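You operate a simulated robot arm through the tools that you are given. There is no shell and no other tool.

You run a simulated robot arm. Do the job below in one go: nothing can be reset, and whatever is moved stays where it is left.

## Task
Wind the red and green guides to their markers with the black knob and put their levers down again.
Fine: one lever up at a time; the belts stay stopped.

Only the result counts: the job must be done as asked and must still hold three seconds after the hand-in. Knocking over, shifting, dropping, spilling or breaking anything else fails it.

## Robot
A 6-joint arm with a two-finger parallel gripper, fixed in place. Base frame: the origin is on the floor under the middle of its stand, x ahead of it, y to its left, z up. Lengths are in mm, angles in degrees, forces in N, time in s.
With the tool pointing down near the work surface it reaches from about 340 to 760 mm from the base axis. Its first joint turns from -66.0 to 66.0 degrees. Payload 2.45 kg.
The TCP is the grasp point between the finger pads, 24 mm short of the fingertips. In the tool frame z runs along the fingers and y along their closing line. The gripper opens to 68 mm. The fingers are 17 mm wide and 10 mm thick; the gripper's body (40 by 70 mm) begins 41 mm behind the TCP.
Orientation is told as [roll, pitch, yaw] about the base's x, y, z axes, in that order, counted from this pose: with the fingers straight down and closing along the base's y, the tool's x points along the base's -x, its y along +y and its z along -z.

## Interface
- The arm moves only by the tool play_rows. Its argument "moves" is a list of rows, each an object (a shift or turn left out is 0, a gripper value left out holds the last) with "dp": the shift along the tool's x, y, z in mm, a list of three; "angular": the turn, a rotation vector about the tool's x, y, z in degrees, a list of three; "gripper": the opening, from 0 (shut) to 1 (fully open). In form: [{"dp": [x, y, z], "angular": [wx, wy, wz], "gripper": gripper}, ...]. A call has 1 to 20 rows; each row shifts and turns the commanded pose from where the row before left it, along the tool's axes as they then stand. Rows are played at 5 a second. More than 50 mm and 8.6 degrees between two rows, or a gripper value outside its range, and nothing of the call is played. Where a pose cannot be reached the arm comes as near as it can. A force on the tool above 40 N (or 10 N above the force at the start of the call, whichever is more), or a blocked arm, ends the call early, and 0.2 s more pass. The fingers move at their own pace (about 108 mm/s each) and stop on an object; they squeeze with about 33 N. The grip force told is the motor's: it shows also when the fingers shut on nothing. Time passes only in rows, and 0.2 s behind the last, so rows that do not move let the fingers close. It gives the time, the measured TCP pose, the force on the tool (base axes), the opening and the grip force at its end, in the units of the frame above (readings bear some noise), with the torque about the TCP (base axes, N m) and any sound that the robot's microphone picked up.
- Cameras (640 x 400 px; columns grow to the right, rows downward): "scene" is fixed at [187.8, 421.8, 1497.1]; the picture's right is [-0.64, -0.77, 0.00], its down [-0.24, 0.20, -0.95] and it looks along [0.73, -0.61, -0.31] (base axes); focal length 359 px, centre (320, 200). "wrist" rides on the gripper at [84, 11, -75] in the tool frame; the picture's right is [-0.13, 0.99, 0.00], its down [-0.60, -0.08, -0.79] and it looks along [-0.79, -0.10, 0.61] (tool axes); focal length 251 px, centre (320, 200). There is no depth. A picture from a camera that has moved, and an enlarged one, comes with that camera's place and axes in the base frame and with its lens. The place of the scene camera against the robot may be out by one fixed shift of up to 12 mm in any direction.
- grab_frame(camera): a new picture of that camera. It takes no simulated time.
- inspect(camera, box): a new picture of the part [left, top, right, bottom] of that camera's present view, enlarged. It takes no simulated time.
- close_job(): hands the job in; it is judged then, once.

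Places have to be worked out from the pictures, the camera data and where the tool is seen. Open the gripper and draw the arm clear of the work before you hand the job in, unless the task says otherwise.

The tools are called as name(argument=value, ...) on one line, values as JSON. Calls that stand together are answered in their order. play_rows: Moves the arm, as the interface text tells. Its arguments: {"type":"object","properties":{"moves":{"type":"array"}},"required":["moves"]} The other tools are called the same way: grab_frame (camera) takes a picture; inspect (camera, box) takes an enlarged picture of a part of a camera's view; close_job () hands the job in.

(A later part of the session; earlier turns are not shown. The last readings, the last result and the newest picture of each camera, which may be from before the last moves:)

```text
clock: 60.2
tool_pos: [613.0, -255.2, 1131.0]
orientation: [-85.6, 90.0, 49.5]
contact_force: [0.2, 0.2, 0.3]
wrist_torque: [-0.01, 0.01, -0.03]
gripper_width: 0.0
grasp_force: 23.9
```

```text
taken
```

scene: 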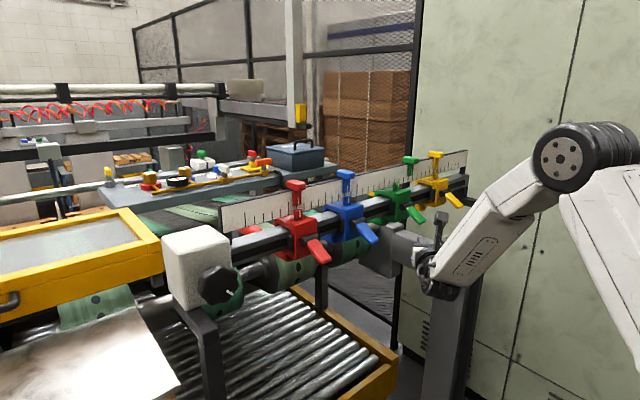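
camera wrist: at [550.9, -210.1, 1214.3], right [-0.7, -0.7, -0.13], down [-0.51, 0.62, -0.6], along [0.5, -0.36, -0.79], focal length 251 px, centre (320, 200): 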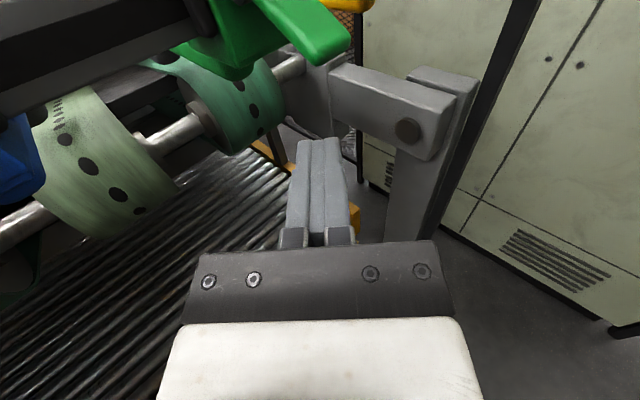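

Fingers are in front of the green lever, below it. I advance diagonally under the lever and begin lifting.

play_rows(moves=[{"dp": [-2, 5, 20]}, {"dp": [0, 0, 21]}, {"dp": [0, 0, 21]}, {"dp": [5, 0, 0]}, {"dp": [5, 0, 0]}])

grab_frame(camera="wrist")

inspect(camera="scene", box=[360, 140, 490, 270])

```text
clock: 61.4
tool_pos: [651.6, -303.6, 1137.9]
orientation: [18.9, 90.0, 153.9]
contact_force: [-0.7, -0.2, 0.0]
wrist_torque: [0.0, 0.02, -0.02]
gripper_width: 0.2
grasp_force: 23.5
```

```text
taken
camera wrist: at [591.0, -257.6, 1222.5], right [-0.7, -0.7, -0.13], down [-0.51, 0.62, -0.6], along [0.5, -0.36, -0.79], focal length 251 px, centre (320, 200)
```

wrist: 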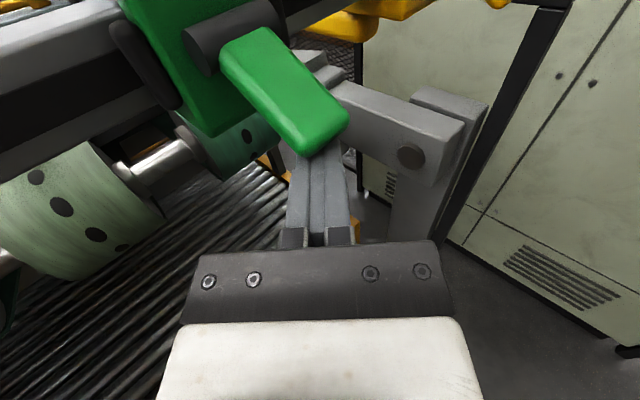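

```text
3.08 times, centred on (425, 205) of scene
camera zoom: at [187.8, 421.8, 1497.1], right [-0.64, -0.77, 0.0], down [-0.24, 0.2, -0.95], along [0.73, -0.61, -0.31], focal length 1106 px, centre (-3, 185)
```

zoom: 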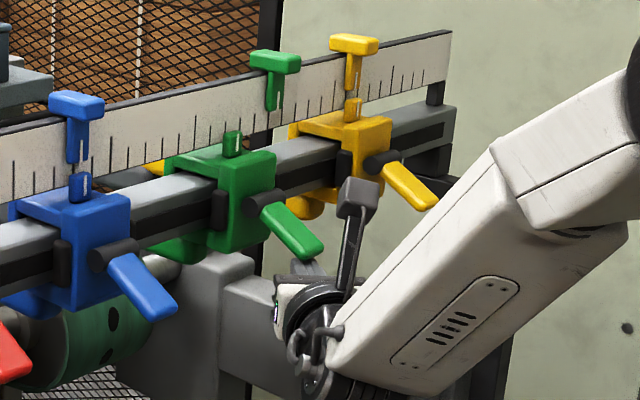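

The fingers are right under the green lever. I lift in small steps.

play_rows(moves=[{"dp": [6, 0, 0]}, {"dp": [6, 0, 0]}, {"dp": [6, 0, 0]}, {"dp": [6, 0, 0]}])

inspect(camera="scene", box=[360, 140, 490, 270])

```text
clock: 62.4
tool_pos: [649.2, -302.7, 1159.8]
orientation: [-0.2, 89.5, 134.6]
contact_force: [-34.1, 9.9, -10.1]
wrist_torque: [-0.13, -0.28, -0.1]
gripper_width: 0.0
grasp_force: 23.4
```

```text
3.08 times, centred on (425, 205) of scene
camera zoom: at [186.8, 422.1, 1497.2], right [-0.64, -0.77, 0.0], down [-0.24, 0.2, -0.95], along [0.73, -0.61, -0.31], focal length 1106 px, centre (-3, 185)
```

zoom: 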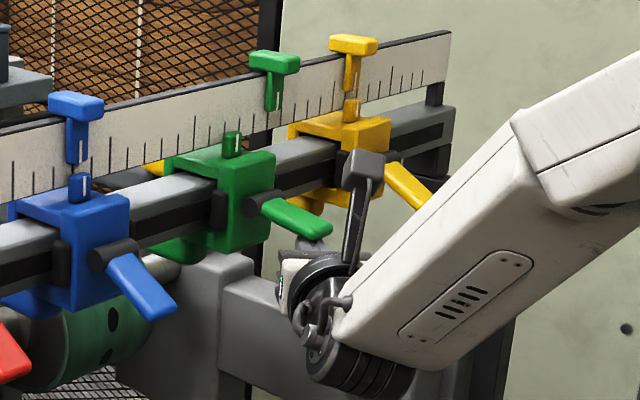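

An unexpected sideways force (−34 N in x) has built up. I look at the contact before moving further.

grab_frame(camera="wrist")

inspect(camera="wrist", box=[200, 50, 400, 250])

inspect(camera="scene", box=[385, 185, 445, 245])

```text
taken
camera wrist: at [588.5, -257.9, 1244.0], right [-0.7, -0.7, -0.13], down [-0.51, 0.62, -0.6], along [0.5, -0.36, -0.79], focal length 251 px, centre (320, 200)
```

wrist: 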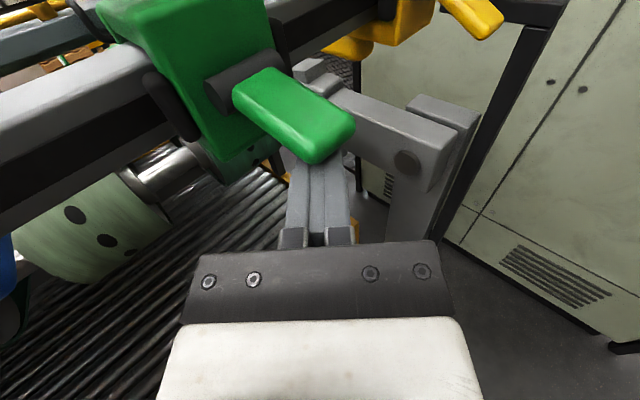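

```text
2.00 times, centred on (300, 150) of wrist
camera zoom: at [588.5, -257.9, 1244.0], right [-0.7, -0.7, -0.13], down [-0.51, 0.62, -0.6], along [0.5, -0.36, -0.79], focal length 503 px, centre (360, 300)
```

zoom: 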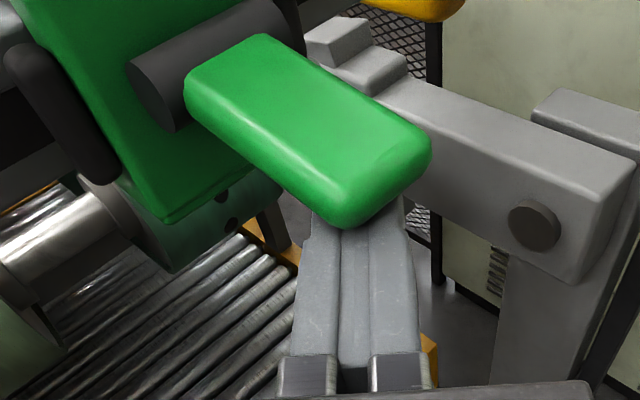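

```text
6.67 times, centred on (415, 215) of scene
camera zoom: at [186.8, 422.1, 1497.2], right [-0.64, -0.77, 0.0], down [-0.24, 0.2, -0.95], along [0.73, -0.61, -0.31], focal length 2395 px, centre (-313, 100)
```

zoom: 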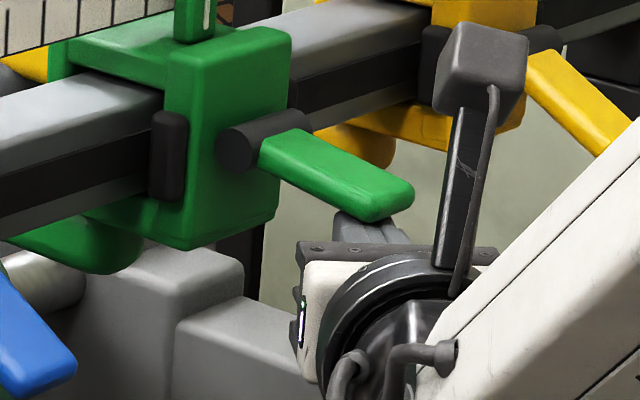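

The force points straight back from the lever's end face, so the lever's tip seems to be catching on the finger. I ease back a few millimetres along the tool and re-read.

play_rows(moves=[{"dp": [-2, 0, -3]}, {"dp": [-2, 0, -3]}, {"dp": [0, 0, 0]}])

inspect(camera="wrist", box=[200, 50, 400, 250])

inspect(camera="scene", box=[385, 185, 445, 245])

```text
clock: 63.2
tool_pos: [648.3, -298.0, 1158.8]
orientation: [-175.3, 89.8, -40.0]
contact_force: [-5.9, -3.1, -0.6]
wrist_torque: [0.03, -0.04, 0.01]
gripper_width: 0.1
grasp_force: 23.4
```

```text
2.00 times, centred on (300, 150) of wrist
camera zoom: at [587.3, -252.5, 1243.1], right [-0.7, -0.7, -0.13], down [-0.51, 0.61, -0.61], along [0.51, -0.36, -0.79], focal length 503 px, centre (360, 300)
```

zoom: 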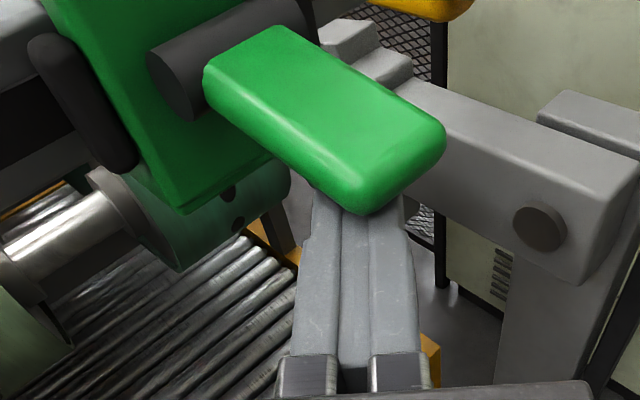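

```text
6.67 times, centred on (415, 215) of scene
camera zoom: at [187.7, 421.7, 1497.2], right [-0.64, -0.77, 0.0], down [-0.24, 0.2, -0.95], along [0.73, -0.61, -0.31], focal length 2395 px, centre (-313, 100)
```

zoom: 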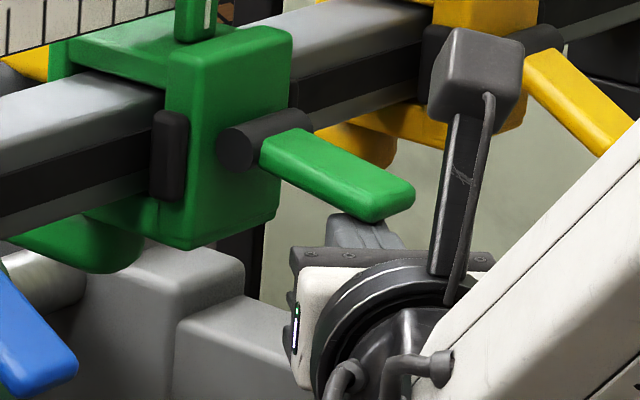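

Force is nearly gone and the lever stays where it is (about −10°). I lift again in small steps, checking force.

play_rows(moves=[{"dp": [4, 0, 0]}, {"dp": [4, 0, 0]}])

inspect(camera="scene", box=[385, 185, 445, 245])

```text
clock: 63.8
tool_pos: [648.0, -297.6, 1165.1]
orientation: [29.2, 89.9, 164.4]
contact_force: [-11.2, 3.1, -3.5]
wrist_torque: [-0.02, -0.11, -0.01]
gripper_width: 0.2
grasp_force: 23.8
```

```text
6.67 times, centred on (415, 215) of scene
camera zoom: at [187.5, 421.9, 1497.1], right [-0.64, -0.77, 0.0], down [-0.24, 0.2, -0.95], along [0.73, -0.61, -0.31], focal length 2395 px, centre (-313, 100)
```

zoom: 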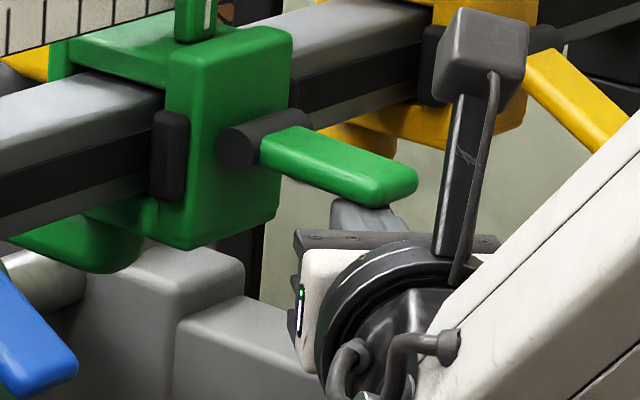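

The lever rises with the lift, with moderate force. I continue in small steps.

play_rows(moves=[{"dp": [4, 0, -0.7]}, {"dp": [4, 0, -0.7]}])

inspect(camera="scene", box=[385, 185, 445, 245])

inspect(camera="wrist", box=[200, 50, 400, 250])

```text
clock: 64.4
tool_pos: [647.6, -298.0, 1175.1]
orientation: [-178.8, 89.9, -43.6]
contact_force: [0.0, 0.3, -0.2]
wrist_torque: [0.01, -0.01, -0.01]
gripper_width: 0.0
grasp_force: 23.8
```

```text
6.67 times, centred on (415, 215) of scene
camera zoom: at [187.8, 421.8, 1497.1], right [-0.64, -0.77, 0.0], down [-0.24, 0.2, -0.95], along [0.73, -0.61, -0.31], focal length 2395 px, centre (-313, 100)
```

zoom: 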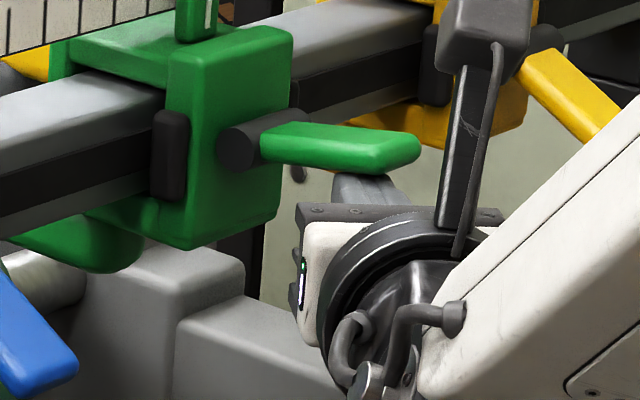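

```text
2.00 times, centred on (300, 150) of wrist
camera zoom: at [586.3, -252.1, 1259.8], right [-0.7, -0.7, -0.13], down [-0.51, 0.61, -0.61], along [0.51, -0.36, -0.78], focal length 503 px, centre (360, 300)
```

zoom: 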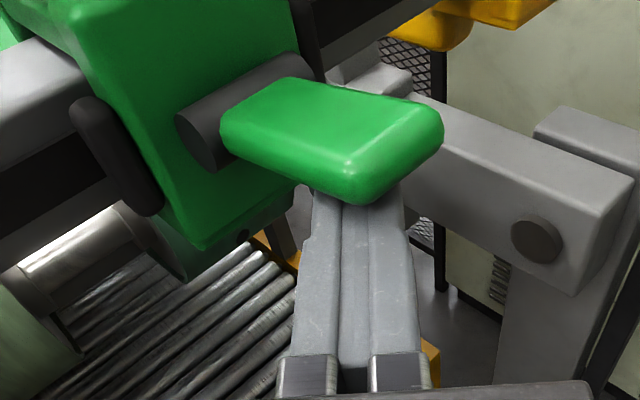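

No force now and the lever is just above level. I continue lifting to the stop.

play_rows(moves=[{"dp": [4, 0, 0]}, {"dp": [4, 0, 0]}, {"dp": [3, 0, 0]}])

inspect(camera="scene", box=[385, 185, 445, 245])

```text
clock: 65.2
tool_pos: [647.2, -298.8, 1185.0]
orientation: [-60.3, 90.0, 74.9]
contact_force: [-0.1, 0.3, 0.2]
wrist_torque: [0.0, 0.0, 0.04]
gripper_width: 0.1
grasp_force: 23.7
```

```text
6.67 times, centred on (415, 215) of scene
camera zoom: at [187.8, 421.8, 1497.1], right [-0.64, -0.77, 0.0], down [-0.24, 0.2, -0.95], along [0.73, -0.61, -0.31], focal length 2395 px, centre (-313, 100)
```

zoom: 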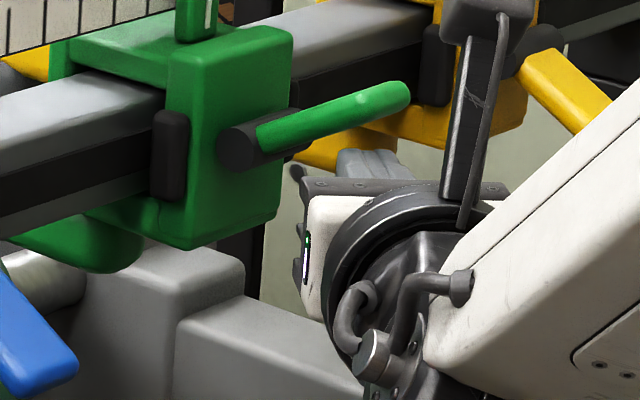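

The lever snapped up past centre by itself. I confirm it's at its stop with a gentle push.

play_rows(moves=[{"dp": [4, 0, 0]}, {"dp": [3, 0, 0]}, {"dp": [3, 0, 0]}])

inspect(camera="scene", box=[385, 185, 445, 245])

```text
clock: 66.0
tool_pos: [646.4, -298.6, 1192.6]
orientation: [12.3, 89.6, 147.3]
contact_force: [0.7, -0.7, -10.2]
wrist_torque: [0.12, 0.26, -0.04]
gripper_width: 0.2
grasp_force: 24.1
```

```text
6.67 times, centred on (415, 215) of scene
camera zoom: at [188.1, 421.6, 1497.1], right [-0.64, -0.77, 0.0], down [-0.24, 0.2, -0.95], along [0.73, -0.61, -0.31], focal length 2395 px, centre (-313, 100)
```

zoom: 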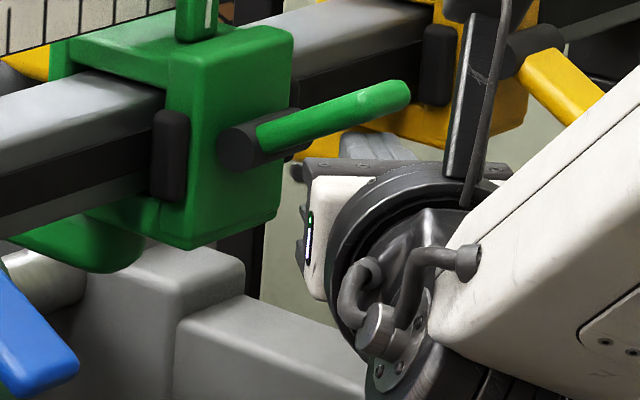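

Green lever is up at its stop. I retreat and travel back to the knob along the reversed path.

play_rows(moves=[{"dp": [-14, 0, 0]}, {"dp": [0, 0, -40]}, {"dp": [3, -26, -33.8]}, {"dp": [0, -26, -33.8]}, {"dp": [0, -26, -33.8]}, {"dp": [0, -26, -33.8]}, {"angular": [7.5, 0, 0]}, {"angular": [7.5, 0, 0]}, {"dp": [0, -36.6, -17.1]}, {"dp": [0, -36.6, -17.1]}, {"dp": [0, -36.6, -17.1]}, {"dp": [0, -36.6, -17.1]}, {"angular": [7.5, 0, 0]}, {"angular": [7.5, 0, 0]}])

grab_frame(camera="scene")

```text
clock: 69.0
tool_pos: [609.9, 59.9, 1183.4]
orientation: [37.8, 90.0, -157.1]
contact_force: [-0.3, -0.4, -0.2]
wrist_torque: [0.01, 0.01, 0.0]
gripper_width: 0.1
grasp_force: 22.9
```

```text
taken
```

scene: 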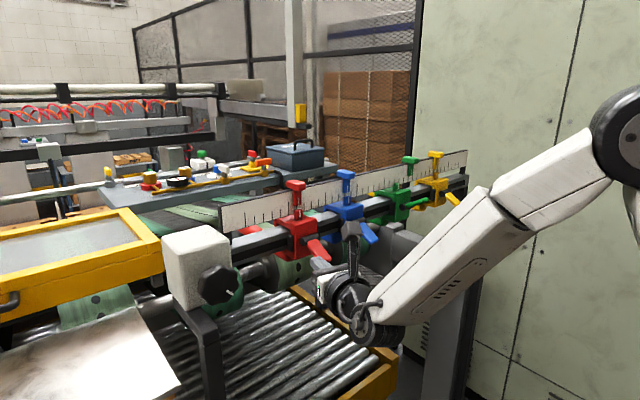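

Clean so far. I continue to the knob, straighten the yaw and open the gripper in front of it, slightly lower (z≈1178.5) this time.

play_rows(moves=[{"dp": [0, -31.8, -9.5]}, {"dp": [0, -31.8, -9.5]}, {"dp": [0, -31.8, -9.5]}, {"angular": [7.5, 0, 0], "gripper": 1}, {"angular": [7.5, 0, 0]}, {"dp": [-2.5, -30, 0]}, {"dp": [-2.4, -30, 0]}])

grab_frame(camera="wrist")

inspect(camera="wrist", box=[220, 20, 440, 170])

```text
clock: 70.6
tool_pos: [605.6, 220.6, 1179.0]
orientation: [-58.3, 90.1, 121.8]
contact_force: [-0.2, 0.5, 0.0]
wrist_torque: [0.0, -0.01, -0.02]
gripper_width: 67.9
grasp_force: 0.2
```

```text
taken
camera wrist: at [531.9, 209.5, 1263.3], right [0.0, -0.99, -0.13], down [-0.79, 0.08, -0.6], along [0.61, 0.1, -0.79], focal length 251 px, centre (320, 200)
```

wrist: 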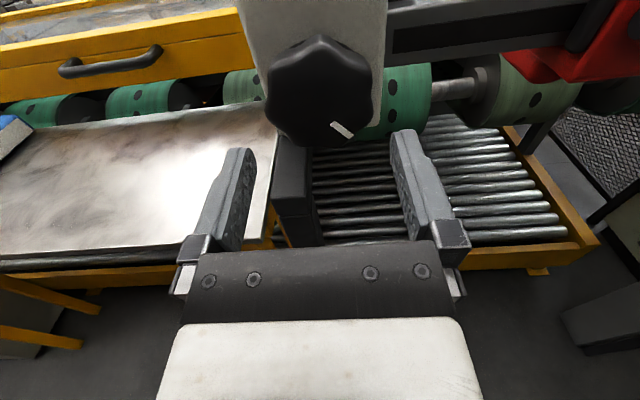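

```text
2.67 times, centred on (330, 95) of wrist
camera zoom: at [531.9, 209.5, 1263.3], right [0.0, -0.99, -0.13], down [-0.79, 0.08, -0.6], along [0.61, 0.1, -0.79], focal length 670 px, centre (293, 480)
```

zoom: 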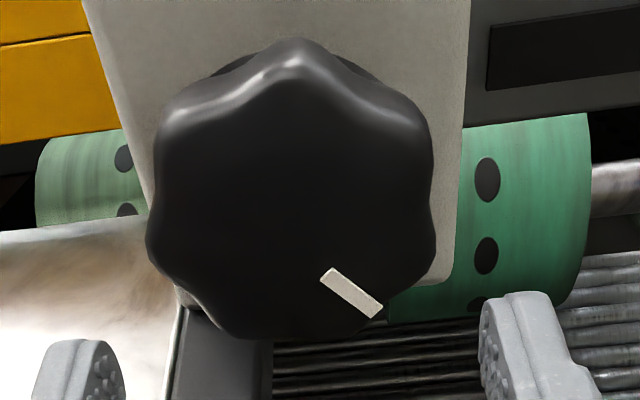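

From the stripe's motion, the knob axis is at y≈220.6, z≈1182.3. I raise 3 mm, advance over the knob and grip it.

play_rows(moves=[{"dp": [3.3, 0, 15]}, {"dp": [0, 0, 15]}, {"dp": [0, 0, 15]}, {"dp": [0, 0, 11]}, {"gripper": 0}, {"gripper": 0}, {"gripper": 0}])

inspect(camera="wrist", box=[200, 70, 460, 250])

inspect(camera="scene", box=[370, 140, 470, 240])

```text
clock: 72.2
tool_pos: [662.9, 220.4, 1180.9]
orientation: [91.7, 90.1, -88.3]
contact_force: [-13.1, 1.2, -1.1]
wrist_torque: [0.01, -0.94, 0.34]
gripper_width: 63.9
grasp_force: 45.0
```

```text
2.22 times, centred on (330, 160) of wrist
camera zoom: at [587.6, 209.7, 1266.5], right [0.0, -0.99, -0.13], down [-0.79, 0.08, -0.6], along [0.61, 0.1, -0.79], focal length 559 px, centre (298, 289)
```

zoom: 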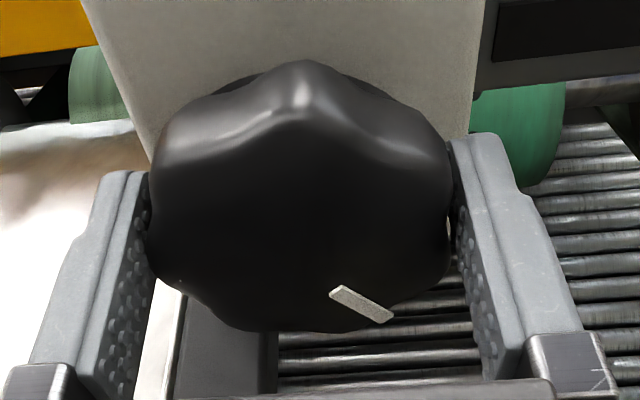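

```text
4.00 times, centred on (420, 190) of scene
camera zoom: at [187.3, 421.9, 1497.2], right [-0.64, -0.77, 0.0], down [-0.24, 0.2, -0.95], along [0.73, -0.61, -0.31], focal length 1437 px, centre (-80, 240)
```

zoom: 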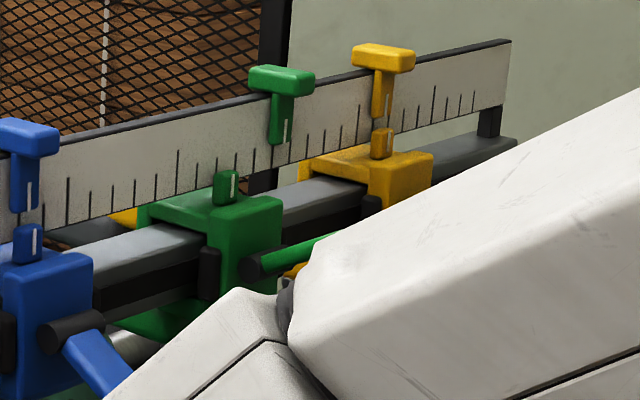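

Gripped at 63.9 mm. About 55–58 mm remain for green (≈70°); I turn +56° first and measure.

play_rows(moves=[{"angular": [0, 0, 7]}, {"angular": [0, 0, 7]}, {"angular": [0, 0, 7]}, {"angular": [0, 0, 7]}, {"angular": [0, 0, 7]}, {"angular": [0, 0, 7]}, {"angular": [0, 0, 7]}, {"angular": [0, 0, 7]}])

inspect(camera="scene", box=[370, 140, 470, 240])

grab_frame(camera="scene")

```text
clock: 74.0
tool_pos: [663.6, 218.3, 1181.3]
orientation: [-89.8, 33.9, 90.0]
contact_force: [-14.4, -15.5, -6.7]
wrist_torque: [-0.05, 0.13, 1.03]
gripper_width: 63.8
grasp_force: 45.3
```

```text
4.00 times, centred on (420, 190) of scene
camera zoom: at [187.5, 421.3, 1497.3], right [-0.64, -0.77, 0.0], down [-0.24, 0.2, -0.95], along [0.73, -0.61, -0.31], focal length 1437 px, centre (-80, 240)
```

zoom: 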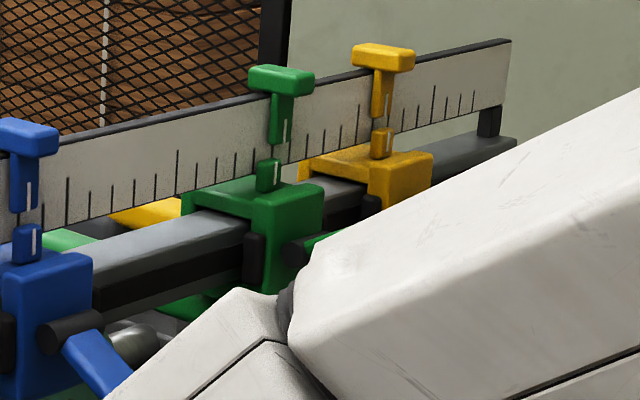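

```text
taken
```

scene: 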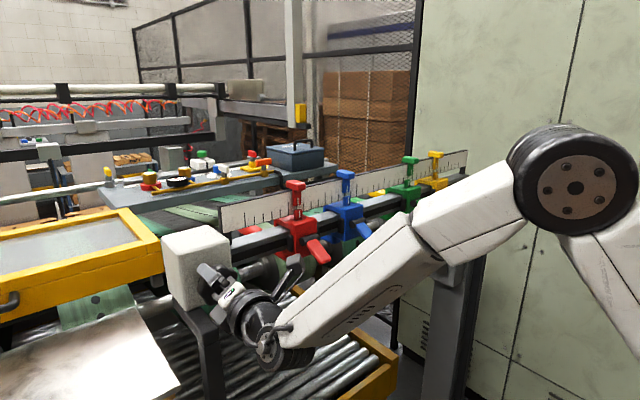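

Green moved close to its marker. I zoom in for a precise reading.

inspect(camera="scene", box=[425, 150, 455, 190])

inspect(camera="scene", box=[395, 145, 445, 195])

```text
10.00 times, centred on (440, 170) of scene
camera zoom: at [187.5, 421.3, 1497.3], right [-0.64, -0.77, 0.0], down [-0.24, 0.2, -0.95], along [0.73, -0.61, -0.31], focal length 3593 px, centre (-880, 500)
```

zoom: 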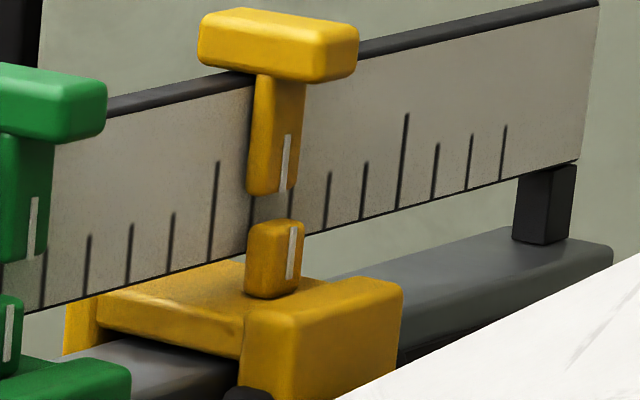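

```text
8.00 times, centred on (420, 170) of scene
camera zoom: at [187.5, 421.3, 1497.3], right [-0.64, -0.77, 0.0], down [-0.24, 0.2, -0.95], along [0.73, -0.61, -0.31], focal length 2874 px, centre (-480, 440)
```

zoom: 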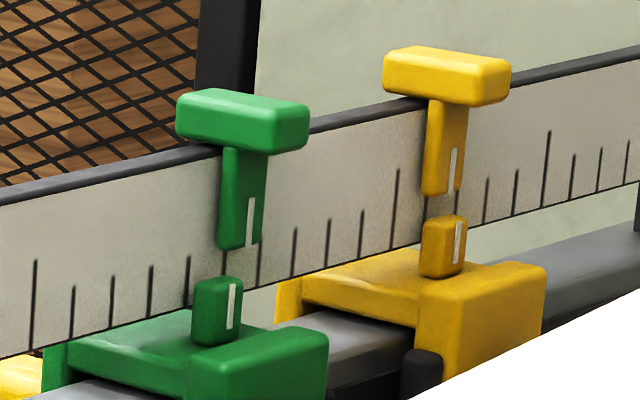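

About 12.5 mm remain for green (≈15.5°). I turn +14° and re-measure.

play_rows(moves=[{"angular": [0, 0, 7]}, {"angular": [0, 0, 7]}, {"angular": [0, 0, 0]}])

inspect(camera="scene", box=[395, 145, 445, 195])

```text
clock: 74.8
tool_pos: [663.2, 218.3, 1181.5]
orientation: [-89.8, 19.8, 89.9]
contact_force: [-6.4, -20.8, -12.0]
wrist_torque: [0.02, 0.04, 0.33]
gripper_width: 63.9
grasp_force: 45.4
```

```text
8.00 times, centred on (420, 170) of scene
camera zoom: at [187.9, 421.1, 1497.3], right [-0.64, -0.77, 0.0], down [-0.24, 0.2, -0.95], along [0.73, -0.61, -0.31], focal length 2874 px, centre (-480, 440)
```

zoom: 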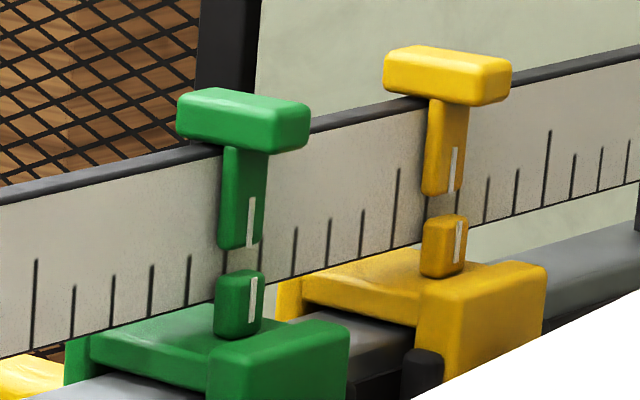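

Offset is now +9.6 px; aligned should be about +11 to +13. I add 1.5°, relieve the sideways stress, and re-check.

play_rows(moves=[{"angular": [0, 0, 1.5]}, {"dp": [2.2, 0.7, 0]}, {"dp": [0, 0, 0]}])

inspect(camera="scene", box=[395, 145, 445, 195])

```text
clock: 75.6
tool_pos: [663.9, 217.2, 1180.7]
orientation: [-89.8, 18.5, 90.2]
contact_force: [0.3, -7.3, -19.0]
wrist_torque: [-0.04, -0.42, -1.19]
gripper_width: 63.5
grasp_force: 45.3
```

```text
8.00 times, centred on (420, 170) of scene
camera zoom: at [188.3, 421.7, 1497.1], right [-0.64, -0.77, 0.0], down [-0.24, 0.2, -0.95], along [0.73, -0.61, -0.31], focal length 2874 px, centre (-480, 440)
```

zoom: 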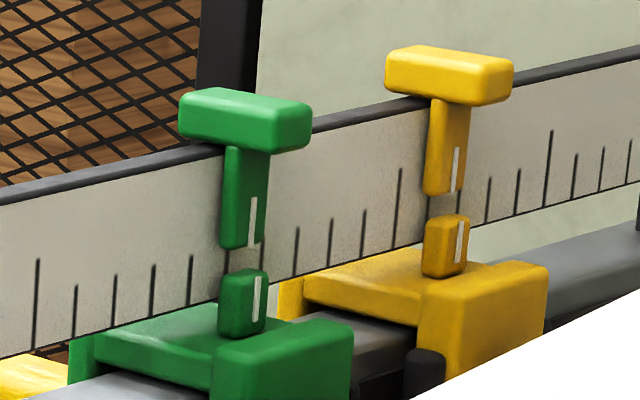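

Green's offset now matches yellow's (+11.6 vs +11.5 px). I relieve the remaining vertical stress, then release and back off, and check it holds.

play_rows(moves=[{"dp": [0.2, 1.3, 0]}, {"dp": [0, 1.2, 0]}, {"gripper": 1}, {"gripper": 1}, {"dp": [0, 0, -15]}, {"dp": [0, 0, -20]}, {"dp": [0, 0, -20]}])

inspect(camera="scene", box=[395, 145, 445, 195])

inspect(camera="scene", box=[265, 165, 335, 235])

```text
clock: 77.2
tool_pos: [607.7, 216.3, 1180.5]
orientation: [-89.9, 18.4, 90.0]
contact_force: [0.4, -0.2, 0.6]
wrist_torque: [0.0, 0.03, -0.02]
gripper_width: 68.1
grasp_force: 0.0
```

```text
8.00 times, centred on (420, 170) of scene
camera zoom: at [187.8, 421.8, 1497.1], right [-0.64, -0.77, 0.0], down [-0.24, 0.2, -0.95], along [0.73, -0.61, -0.31], focal length 2874 px, centre (-480, 440)
```

zoom: 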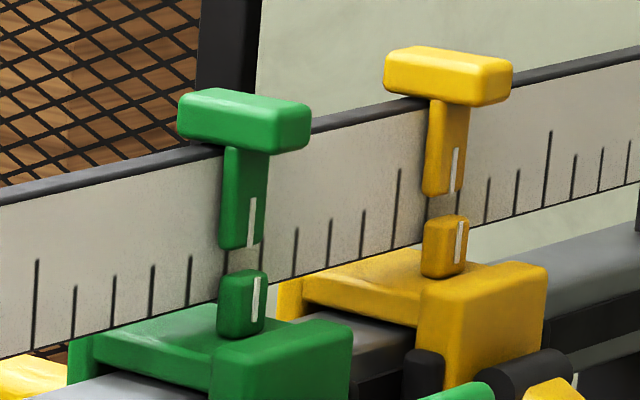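

```text
5.71 times, centred on (300, 200) of scene
camera zoom: at [187.8, 421.8, 1497.1], right [-0.64, -0.77, 0.0], down [-0.24, 0.2, -0.95], along [0.73, -0.61, -0.31], focal length 2053 px, centre (434, 200)
```

zoom: 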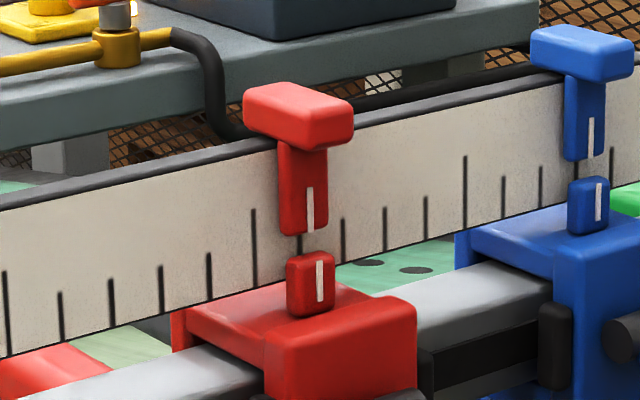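

Both alignments hold after release. I roll back to camera-up, close the fingers, and travel high to the green guide to verify with the wrist camera and then put its lever down.

play_rows(moves=[{"angular": [0, 0, -8], "gripper": 0}, {"angular": [0, 0, -8]}, {"angular": [0, 0, -8]}, {"angular": [0, 0, -8]}, {"angular": [0, 0, -8]}, {"angular": [0, 0, -8]}, {"angular": [0, 0, -8]}, {"angular": [0, 0, -8]}, {"angular": [0, 0, -7.6]}, {"dp": [32, 0, 0]}, {"dp": [32, 0, 0]}, {"angular": [-7.5, 0, 0]}, {"angular": [-7.5, 0, 0]}, {"dp": [0, 37.5, 10.8]}, {"dp": [0, 37.5, 10.8]}, {"dp": [0, 37.5, 10.8]}, {"dp": [0, 37.5, 10.8]}])

grab_frame(camera="wrist")

```text
clock: 80.8
tool_pos: [609.9, 60.0, 1245.4]
orientation: [60.4, 90.0, -134.5]
contact_force: [0.9, 0.1, 0.3]
wrist_torque: [0.02, 0.0, 0.03]
gripper_width: 0.0
grasp_force: 23.3
```

```text
taken
camera wrist: at [534.6, 69.2, 1329.0], right [-0.26, -0.96, -0.13], down [-0.75, 0.28, -0.6], along [0.61, -0.06, -0.79], focal length 251 px, centre (320, 200)
```

wrist: 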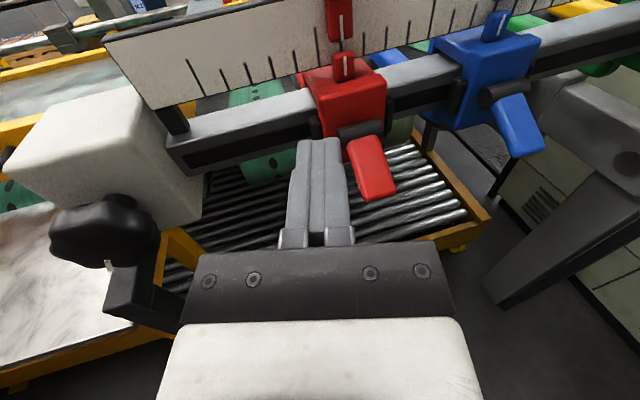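

Red is aligned with its lever down. I continue on to the green guide.

play_rows(moves=[{"angular": [-7.5, 0, 0]}, {"angular": [-7.5, 0, 0]}, {"dp": [0, 36.6, 17.1]}, {"dp": [0, 36.6, 17.1]}, {"dp": [0, 36.6, 17.1]}, {"dp": [0, 36.6, 17.1]}, {"angular": [-7.5, 0, 0]}, {"angular": [-7.5, 0, 0]}, {"dp": [0, 27.7, 28.6]}, {"dp": [0, 27.7, 28.6]}, {"dp": [0, 27.7, 28.6]}, {"dp": [0, 27.7, 28.6]}, {"dp": [0, 27.7, 28.6]}, {"dp": [0, 27.7, 28.6]}])

grab_frame(camera="wrist")

grab_frame(camera="scene")

```text
clock: 83.8
tool_pos: [601.0, -340.0, 1245.7]
orientation: [115.9, 89.9, -109.0]
contact_force: [0.0, 0.1, -0.5]
wrist_torque: [0.0, -0.03, 0.02]
gripper_width: 0.0
grasp_force: 23.2
```

```text
taken
camera wrist: at [540.2, -294.1, 1329.8], right [-0.7, -0.7, -0.13], down [-0.51, 0.61, -0.6], along [0.5, -0.36, -0.79], focal length 251 px, centre (320, 200)
```

wrist: 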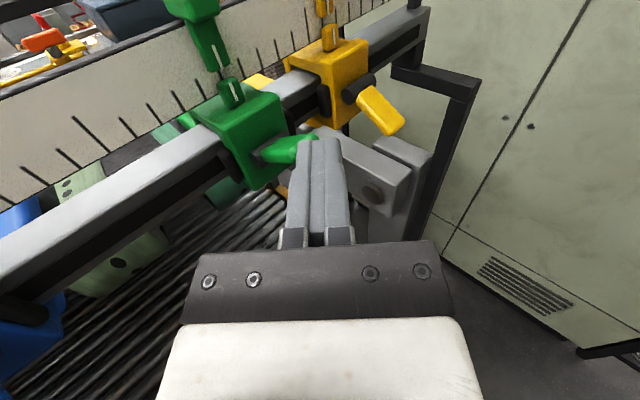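

```text
taken
```

scene: 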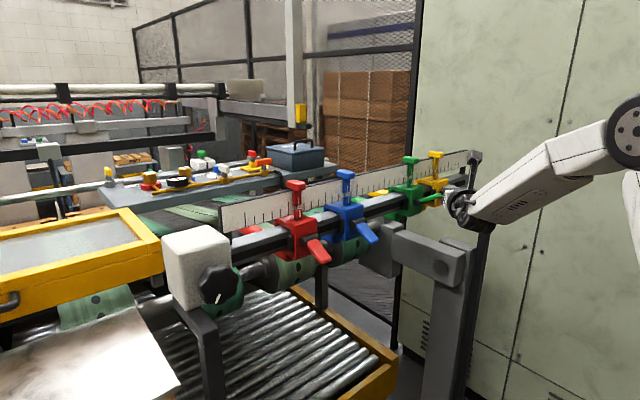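

A good view of green. I zoom in to measure its alignment and compare with yellow.

inspect(camera="wrist", box=[170, 10, 290, 130])

inspect(camera="wrist", box=[280, 0, 380, 80])

```text
3.33 times, centred on (230, 70) of wrist
camera zoom: at [540.2, -294.1, 1329.8], right [-0.7, -0.7, -0.13], down [-0.51, 0.61, -0.6], along [0.5, -0.36, -0.79], focal length 838 px, centre (620, 633)
```

zoom: 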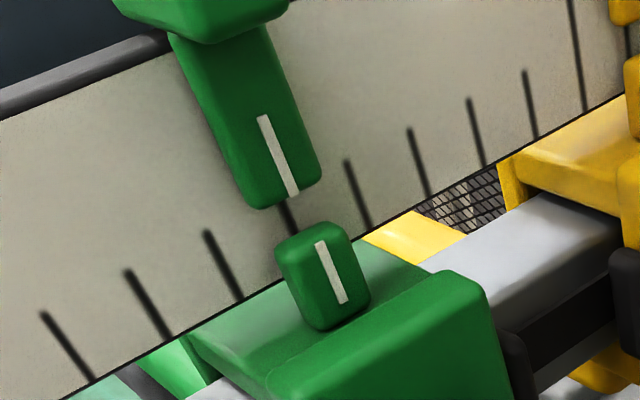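

```text
5.00 times, centred on (330, 40) of wrist
camera zoom: at [540.2, -294.1, 1329.8], right [-0.7, -0.7, -0.13], down [-0.51, 0.61, -0.6], along [0.5, -0.36, -0.79], focal length 1257 px, centre (270, 1000)
```

zoom: 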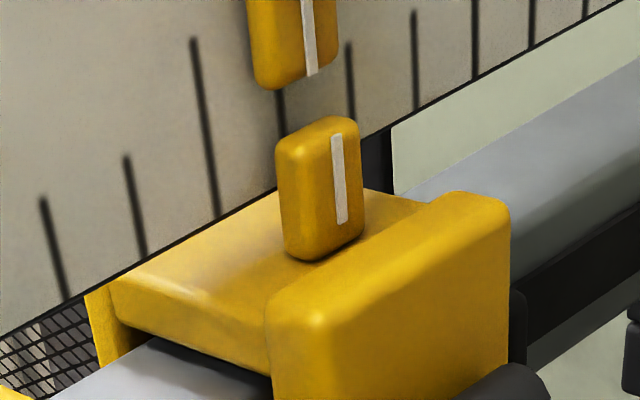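

Alignment looks within about a millimetre. To be sure, I move so the camera faces the green marker straight on, removing parallax.

play_rows(moves=[{"angular": [-6, 0, 0]}, {"dp": [0, 26, 32.2]}, {"dp": [0, 26, 32.2]}])

grab_frame(camera="wrist")

inspect(camera="wrist", box=[120, 0, 240, 120])

```text
clock: 84.6
tool_pos: [600.5, -422.5, 1245.1]
orientation: [115.3, 89.8, -115.5]
contact_force: [-0.8, -0.3, 0.1]
wrist_torque: [-0.02, 0.0, 0.03]
gripper_width: 0.0
grasp_force: 23.4
```

```text
taken
camera wrist: at [545.1, -370.2, 1329.4], right [-0.77, -0.62, -0.13], down [-0.44, 0.66, -0.6], along [0.46, -0.41, -0.79], focal length 251 px, centre (320, 200)
```

wrist: 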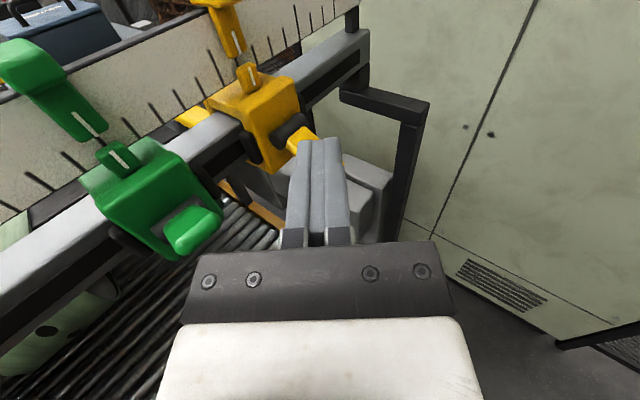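

```text
3.33 times, centred on (180, 60) of wrist
camera zoom: at [545.1, -370.2, 1329.4], right [-0.77, -0.62, -0.13], down [-0.44, 0.66, -0.6], along [0.46, -0.41, -0.79], focal length 838 px, centre (787, 667)
```

zoom: 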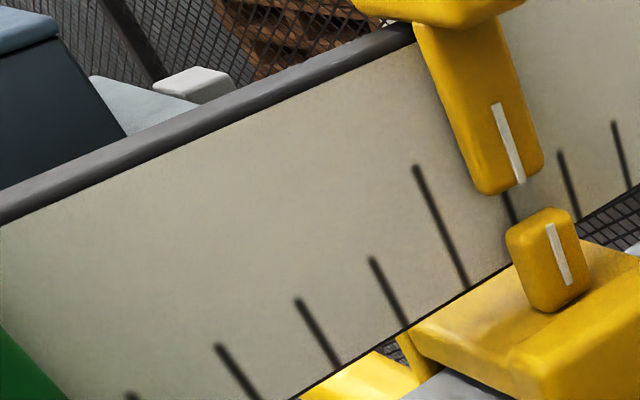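

Now I zoom on green, seen straight on.

inspect(camera="wrist", box=[40, 80, 160, 200])

inspect(camera="wrist", box=[60, 90, 140, 180])

```text
3.33 times, centred on (100, 140) of wrist
camera zoom: at [545.1, -370.2, 1329.4], right [-0.77, -0.62, -0.13], down [-0.44, 0.66, -0.6], along [0.46, -0.41, -0.79], focal length 838 px, centre (1053, 400)
```

zoom: 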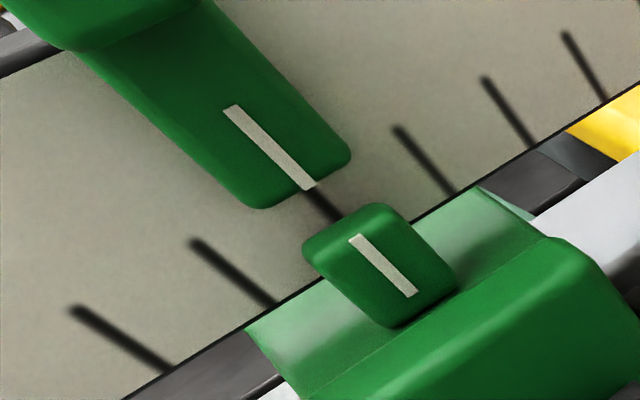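

```text
4.44 times, centred on (100, 135) of wrist
camera zoom: at [545.1, -370.2, 1329.4], right [-0.77, -0.62, -0.13], down [-0.44, 0.66, -0.6], along [0.46, -0.41, -0.79], focal length 1118 px, centre (1298, 489)
```

zoom: 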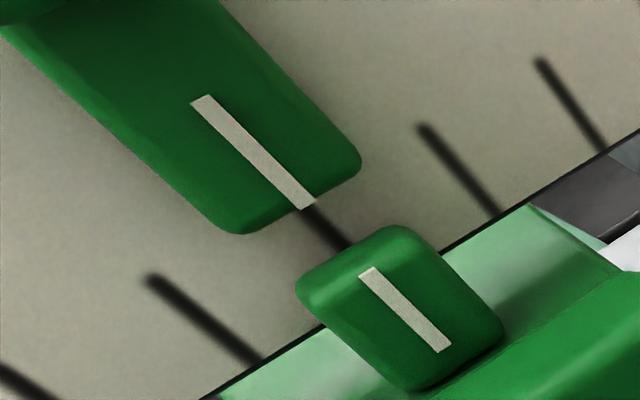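

Green appears about 0.5 mm short at most. I measure more precisely at higher zoom.

inspect(camera="wrist", box=[75, 105, 125, 155])

inspect(camera="wrist", box=[85, 125, 145, 175])

```text
8.00 times, centred on (100, 130) of wrist
camera zoom: at [545.1, -370.2, 1329.4], right [-0.77, -0.62, -0.13], down [-0.44, 0.66, -0.6], along [0.46, -0.41, -0.79], focal length 2012 px, centre (2080, 760)
```

zoom: 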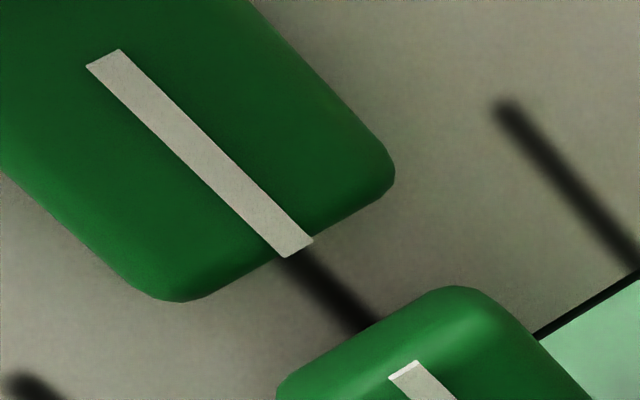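

```text
8.00 times, centred on (115, 150) of wrist
camera zoom: at [545.1, -370.2, 1329.4], right [-0.77, -0.62, -0.13], down [-0.44, 0.66, -0.6], along [0.46, -0.41, -0.79], focal length 2012 px, centre (1960, 600)
```

zoom: 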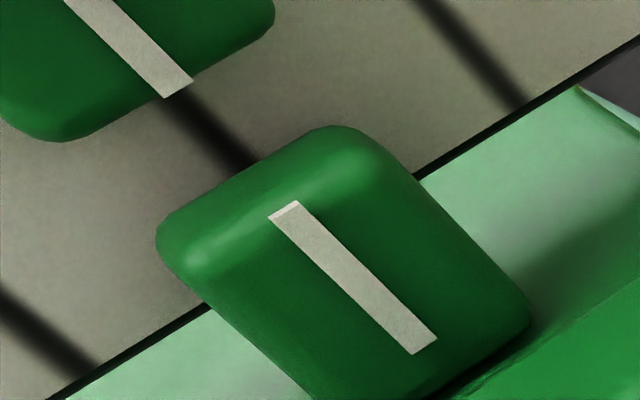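

Straight-on, green is about 1.0 mm short of its marker (both views agree), so I'll go back and nudge the knob while its lever is still up. On the way I check red straight-on as well.

play_rows(moves=[{"dp": [0, -26, -32.2]}, {"dp": [0, -26, -32.2]}, {"angular": [6, 0, 0]}, {"dp": [0, -27.7, -28.6]}, {"dp": [0, -27.7, -28.6]}, {"dp": [0, -27.7, -28.6]}, {"dp": [0, -27.7, -28.6]}, {"dp": [0, -27.7, -28.6]}, {"dp": [0, -27.7, -28.6]}, {"angular": [7.5, 0, 0]}, {"angular": [7.5, 0, 0]}, {"dp": [0, -28.7, -15]}, {"dp": [0, -28.7, -15]}, {"dp": [0, -28.7, -15]}, {"angular": [7.5, 0, 0]}, {"angular": [7.5, 0, 0]}, {"dp": [0, 0, 0]}])

grab_frame(camera="wrist")

```text
clock: 88.2
tool_pos: [600.5, -3.5, 1244.4]
orientation: [71.7, 89.9, -123.2]
contact_force: [0.3, 0.3, 0.2]
wrist_torque: [-0.02, 0.0, 0.0]
gripper_width: 0.0
grasp_force: 24.0
```

```text
taken
camera wrist: at [525.9, 5.7, 1328.5], right [-0.26, -0.96, -0.13], down [-0.75, 0.28, -0.6], along [0.61, -0.06, -0.79], focal length 251 px, centre (320, 200)
```

wrist: 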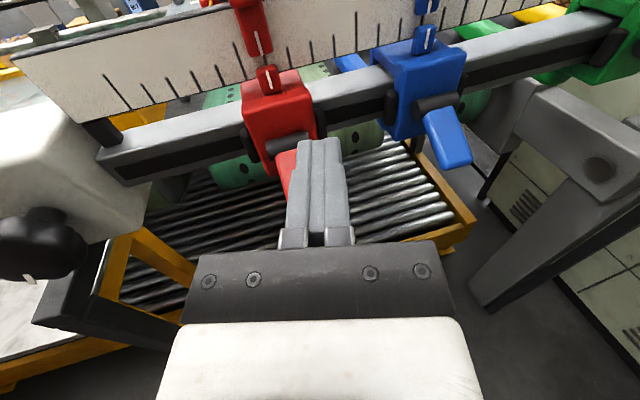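

inspect(camera="wrist", box=[235, 25, 295, 95])

inspect(camera="wrist", box=[390, 0, 460, 70])

```text
5.71 times, centred on (265, 60) of wrist
camera zoom: at [525.9, 5.7, 1328.5], right [-0.26, -0.96, -0.13], down [-0.75, 0.28, -0.6], along [0.61, -0.06, -0.79], focal length 1437 px, centre (634, 1000)
```

zoom: 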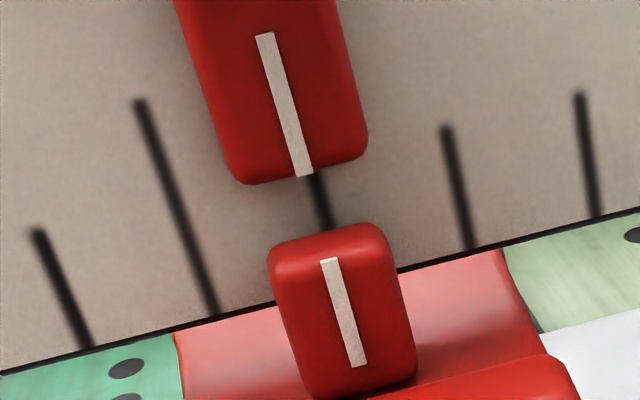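

```text
5.71 times, centred on (425, 35) of wrist
camera zoom: at [525.9, 5.7, 1328.5], right [-0.26, -0.96, -0.13], down [-0.75, 0.28, -0.6], along [0.61, -0.06, -0.79], focal length 1437 px, centre (-280, 1143)
```

zoom: 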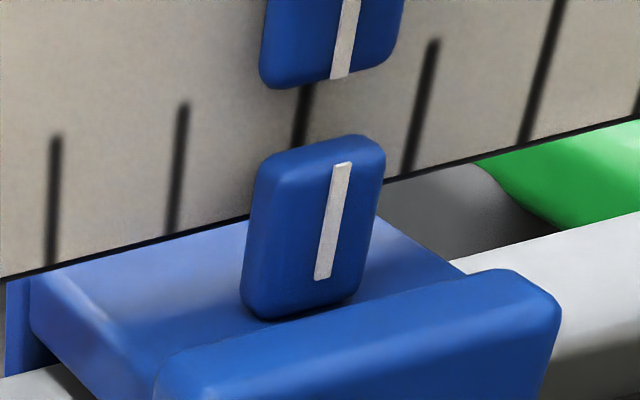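

Red is within about 0.2 mm of its marker. Now back to the knob: same grasp angle relative to the lobes is reached with a −5.6° roll, so I approach with that to disturb nothing.

play_rows(moves=[{"dp": [0, -39.7, -9.5]}, {"dp": [0, -39.7, -9.5]}, {"dp": [0, -39.7, -9.5]}, {"dp": [0, -39.7, -9.5]}, {"angular": [7.5, 0, 0], "gripper": 1}, {"angular": [7.5, 0, 0]}, {"dp": [-32, -30, 0]}, {"dp": [-32, -30, 0]}, {"angular": [0, 0, -5.6]}])

grab_frame(camera="wrist")

inspect(camera="scene", box=[395, 145, 445, 195])

```text
clock: 90.2
tool_pos: [606.3, 219.3, 1180.0]
orientation: [90.1, 84.3, -89.9]
contact_force: [-0.1, 0.2, 0.6]
wrist_torque: [0.0, 0.04, -0.01]
gripper_width: 67.9
grasp_force: 0.1
```

```text
taken
camera wrist: at [530.6, 217.4, 1265.1], right [0.0, -1.0, -0.03], down [-0.79, 0.02, -0.61], along [0.61, 0.02, -0.79], focal length 251 px, centre (320, 200)
```

wrist: 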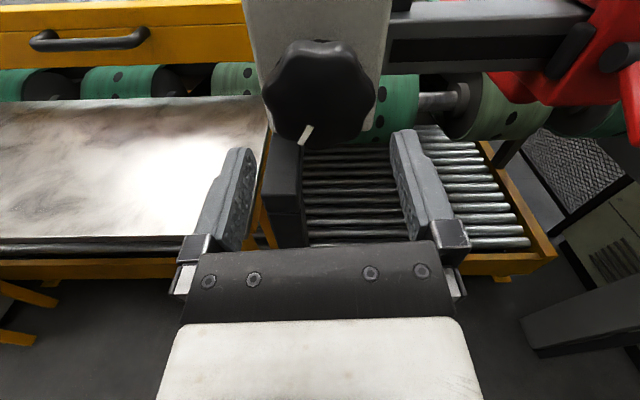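

```text
8.00 times, centred on (420, 170) of scene
camera zoom: at [187.8, 421.8, 1497.1], right [-0.64, -0.77, 0.0], down [-0.24, 0.2, -0.95], along [0.73, -0.61, -0.31], focal length 2874 px, centre (-480, 440)
```

zoom: 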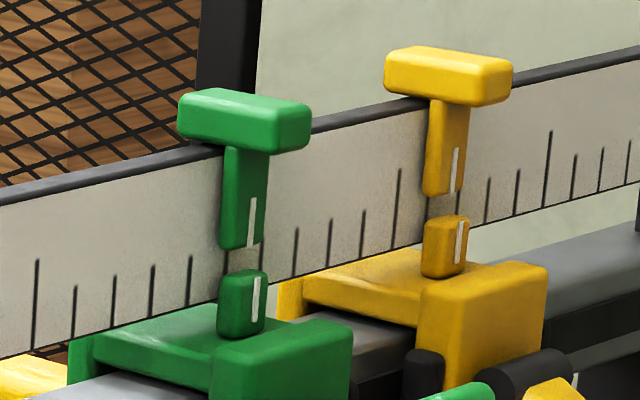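

I zoom in on the knob to refine its axis from the stripe's new position.

inspect(camera="wrist", box=[220, 20, 440, 170])

```text
2.67 times, centred on (330, 95) of wrist
camera zoom: at [530.6, 217.4, 1265.1], right [0.0, -1.0, -0.03], down [-0.79, 0.02, -0.61], along [0.61, 0.02, -0.79], focal length 670 px, centre (293, 480)
```

zoom: 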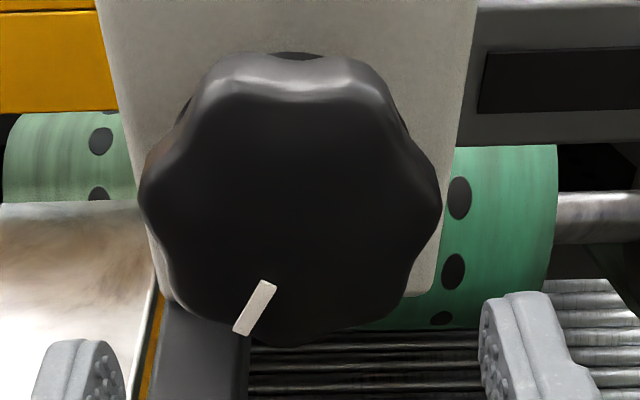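

With three stripe positions the knob axis is consistent; combined with the grip forces it lies near y≈220.6, z≈1178. I centre on it, advance, and grip.

play_rows(moves=[{"dp": [-1.7, -1.3, 15]}, {"dp": [0, 0, 15]}, {"dp": [0, 0, 15]}, {"dp": [0, 0, 12]}, {"gripper": 0}, {"gripper": 0}, {"gripper": 0}])

inspect(camera="scene", box=[395, 145, 445, 195])

inspect(camera="wrist", box=[200, 70, 460, 250])

```text
clock: 91.8
tool_pos: [661.9, 219.7, 1178.0]
orientation: [89.5, 84.4, -90.4]
contact_force: [-14.9, -6.6, -0.6]
wrist_torque: [-0.02, -0.79, 0.1]
gripper_width: 63.7
grasp_force: 45.1
```

```text
8.00 times, centred on (420, 170) of scene
camera zoom: at [187.3, 421.6, 1497.3], right [-0.64, -0.77, 0.0], down [-0.24, 0.2, -0.95], along [0.73, -0.61, -0.31], focal length 2874 px, centre (-480, 440)
```

zoom: 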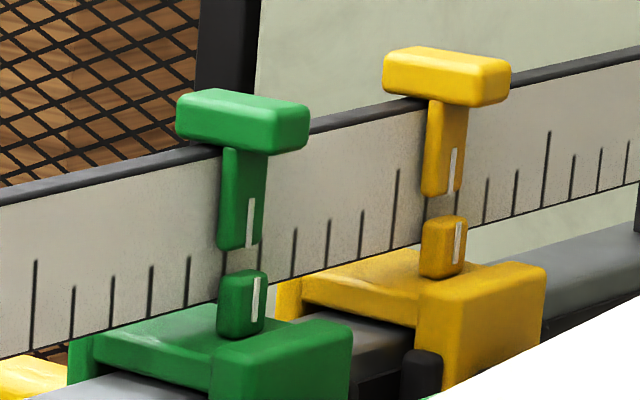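

```text
2.22 times, centred on (330, 160) of wrist
camera zoom: at [586.9, 218.1, 1263.4], right [0.0, -1.0, -0.03], down [-0.79, 0.02, -0.61], along [0.61, 0.02, -0.79], focal length 559 px, centre (298, 289)
```

zoom: 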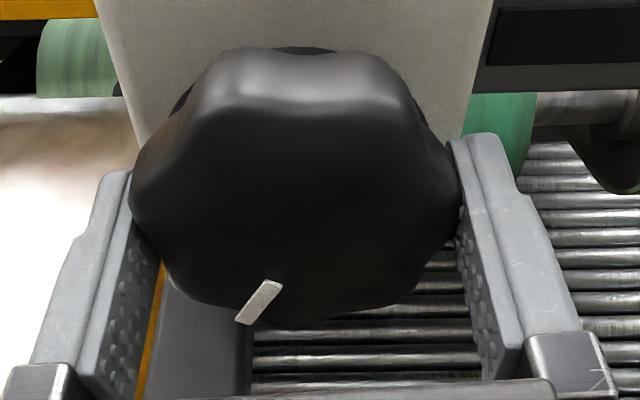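

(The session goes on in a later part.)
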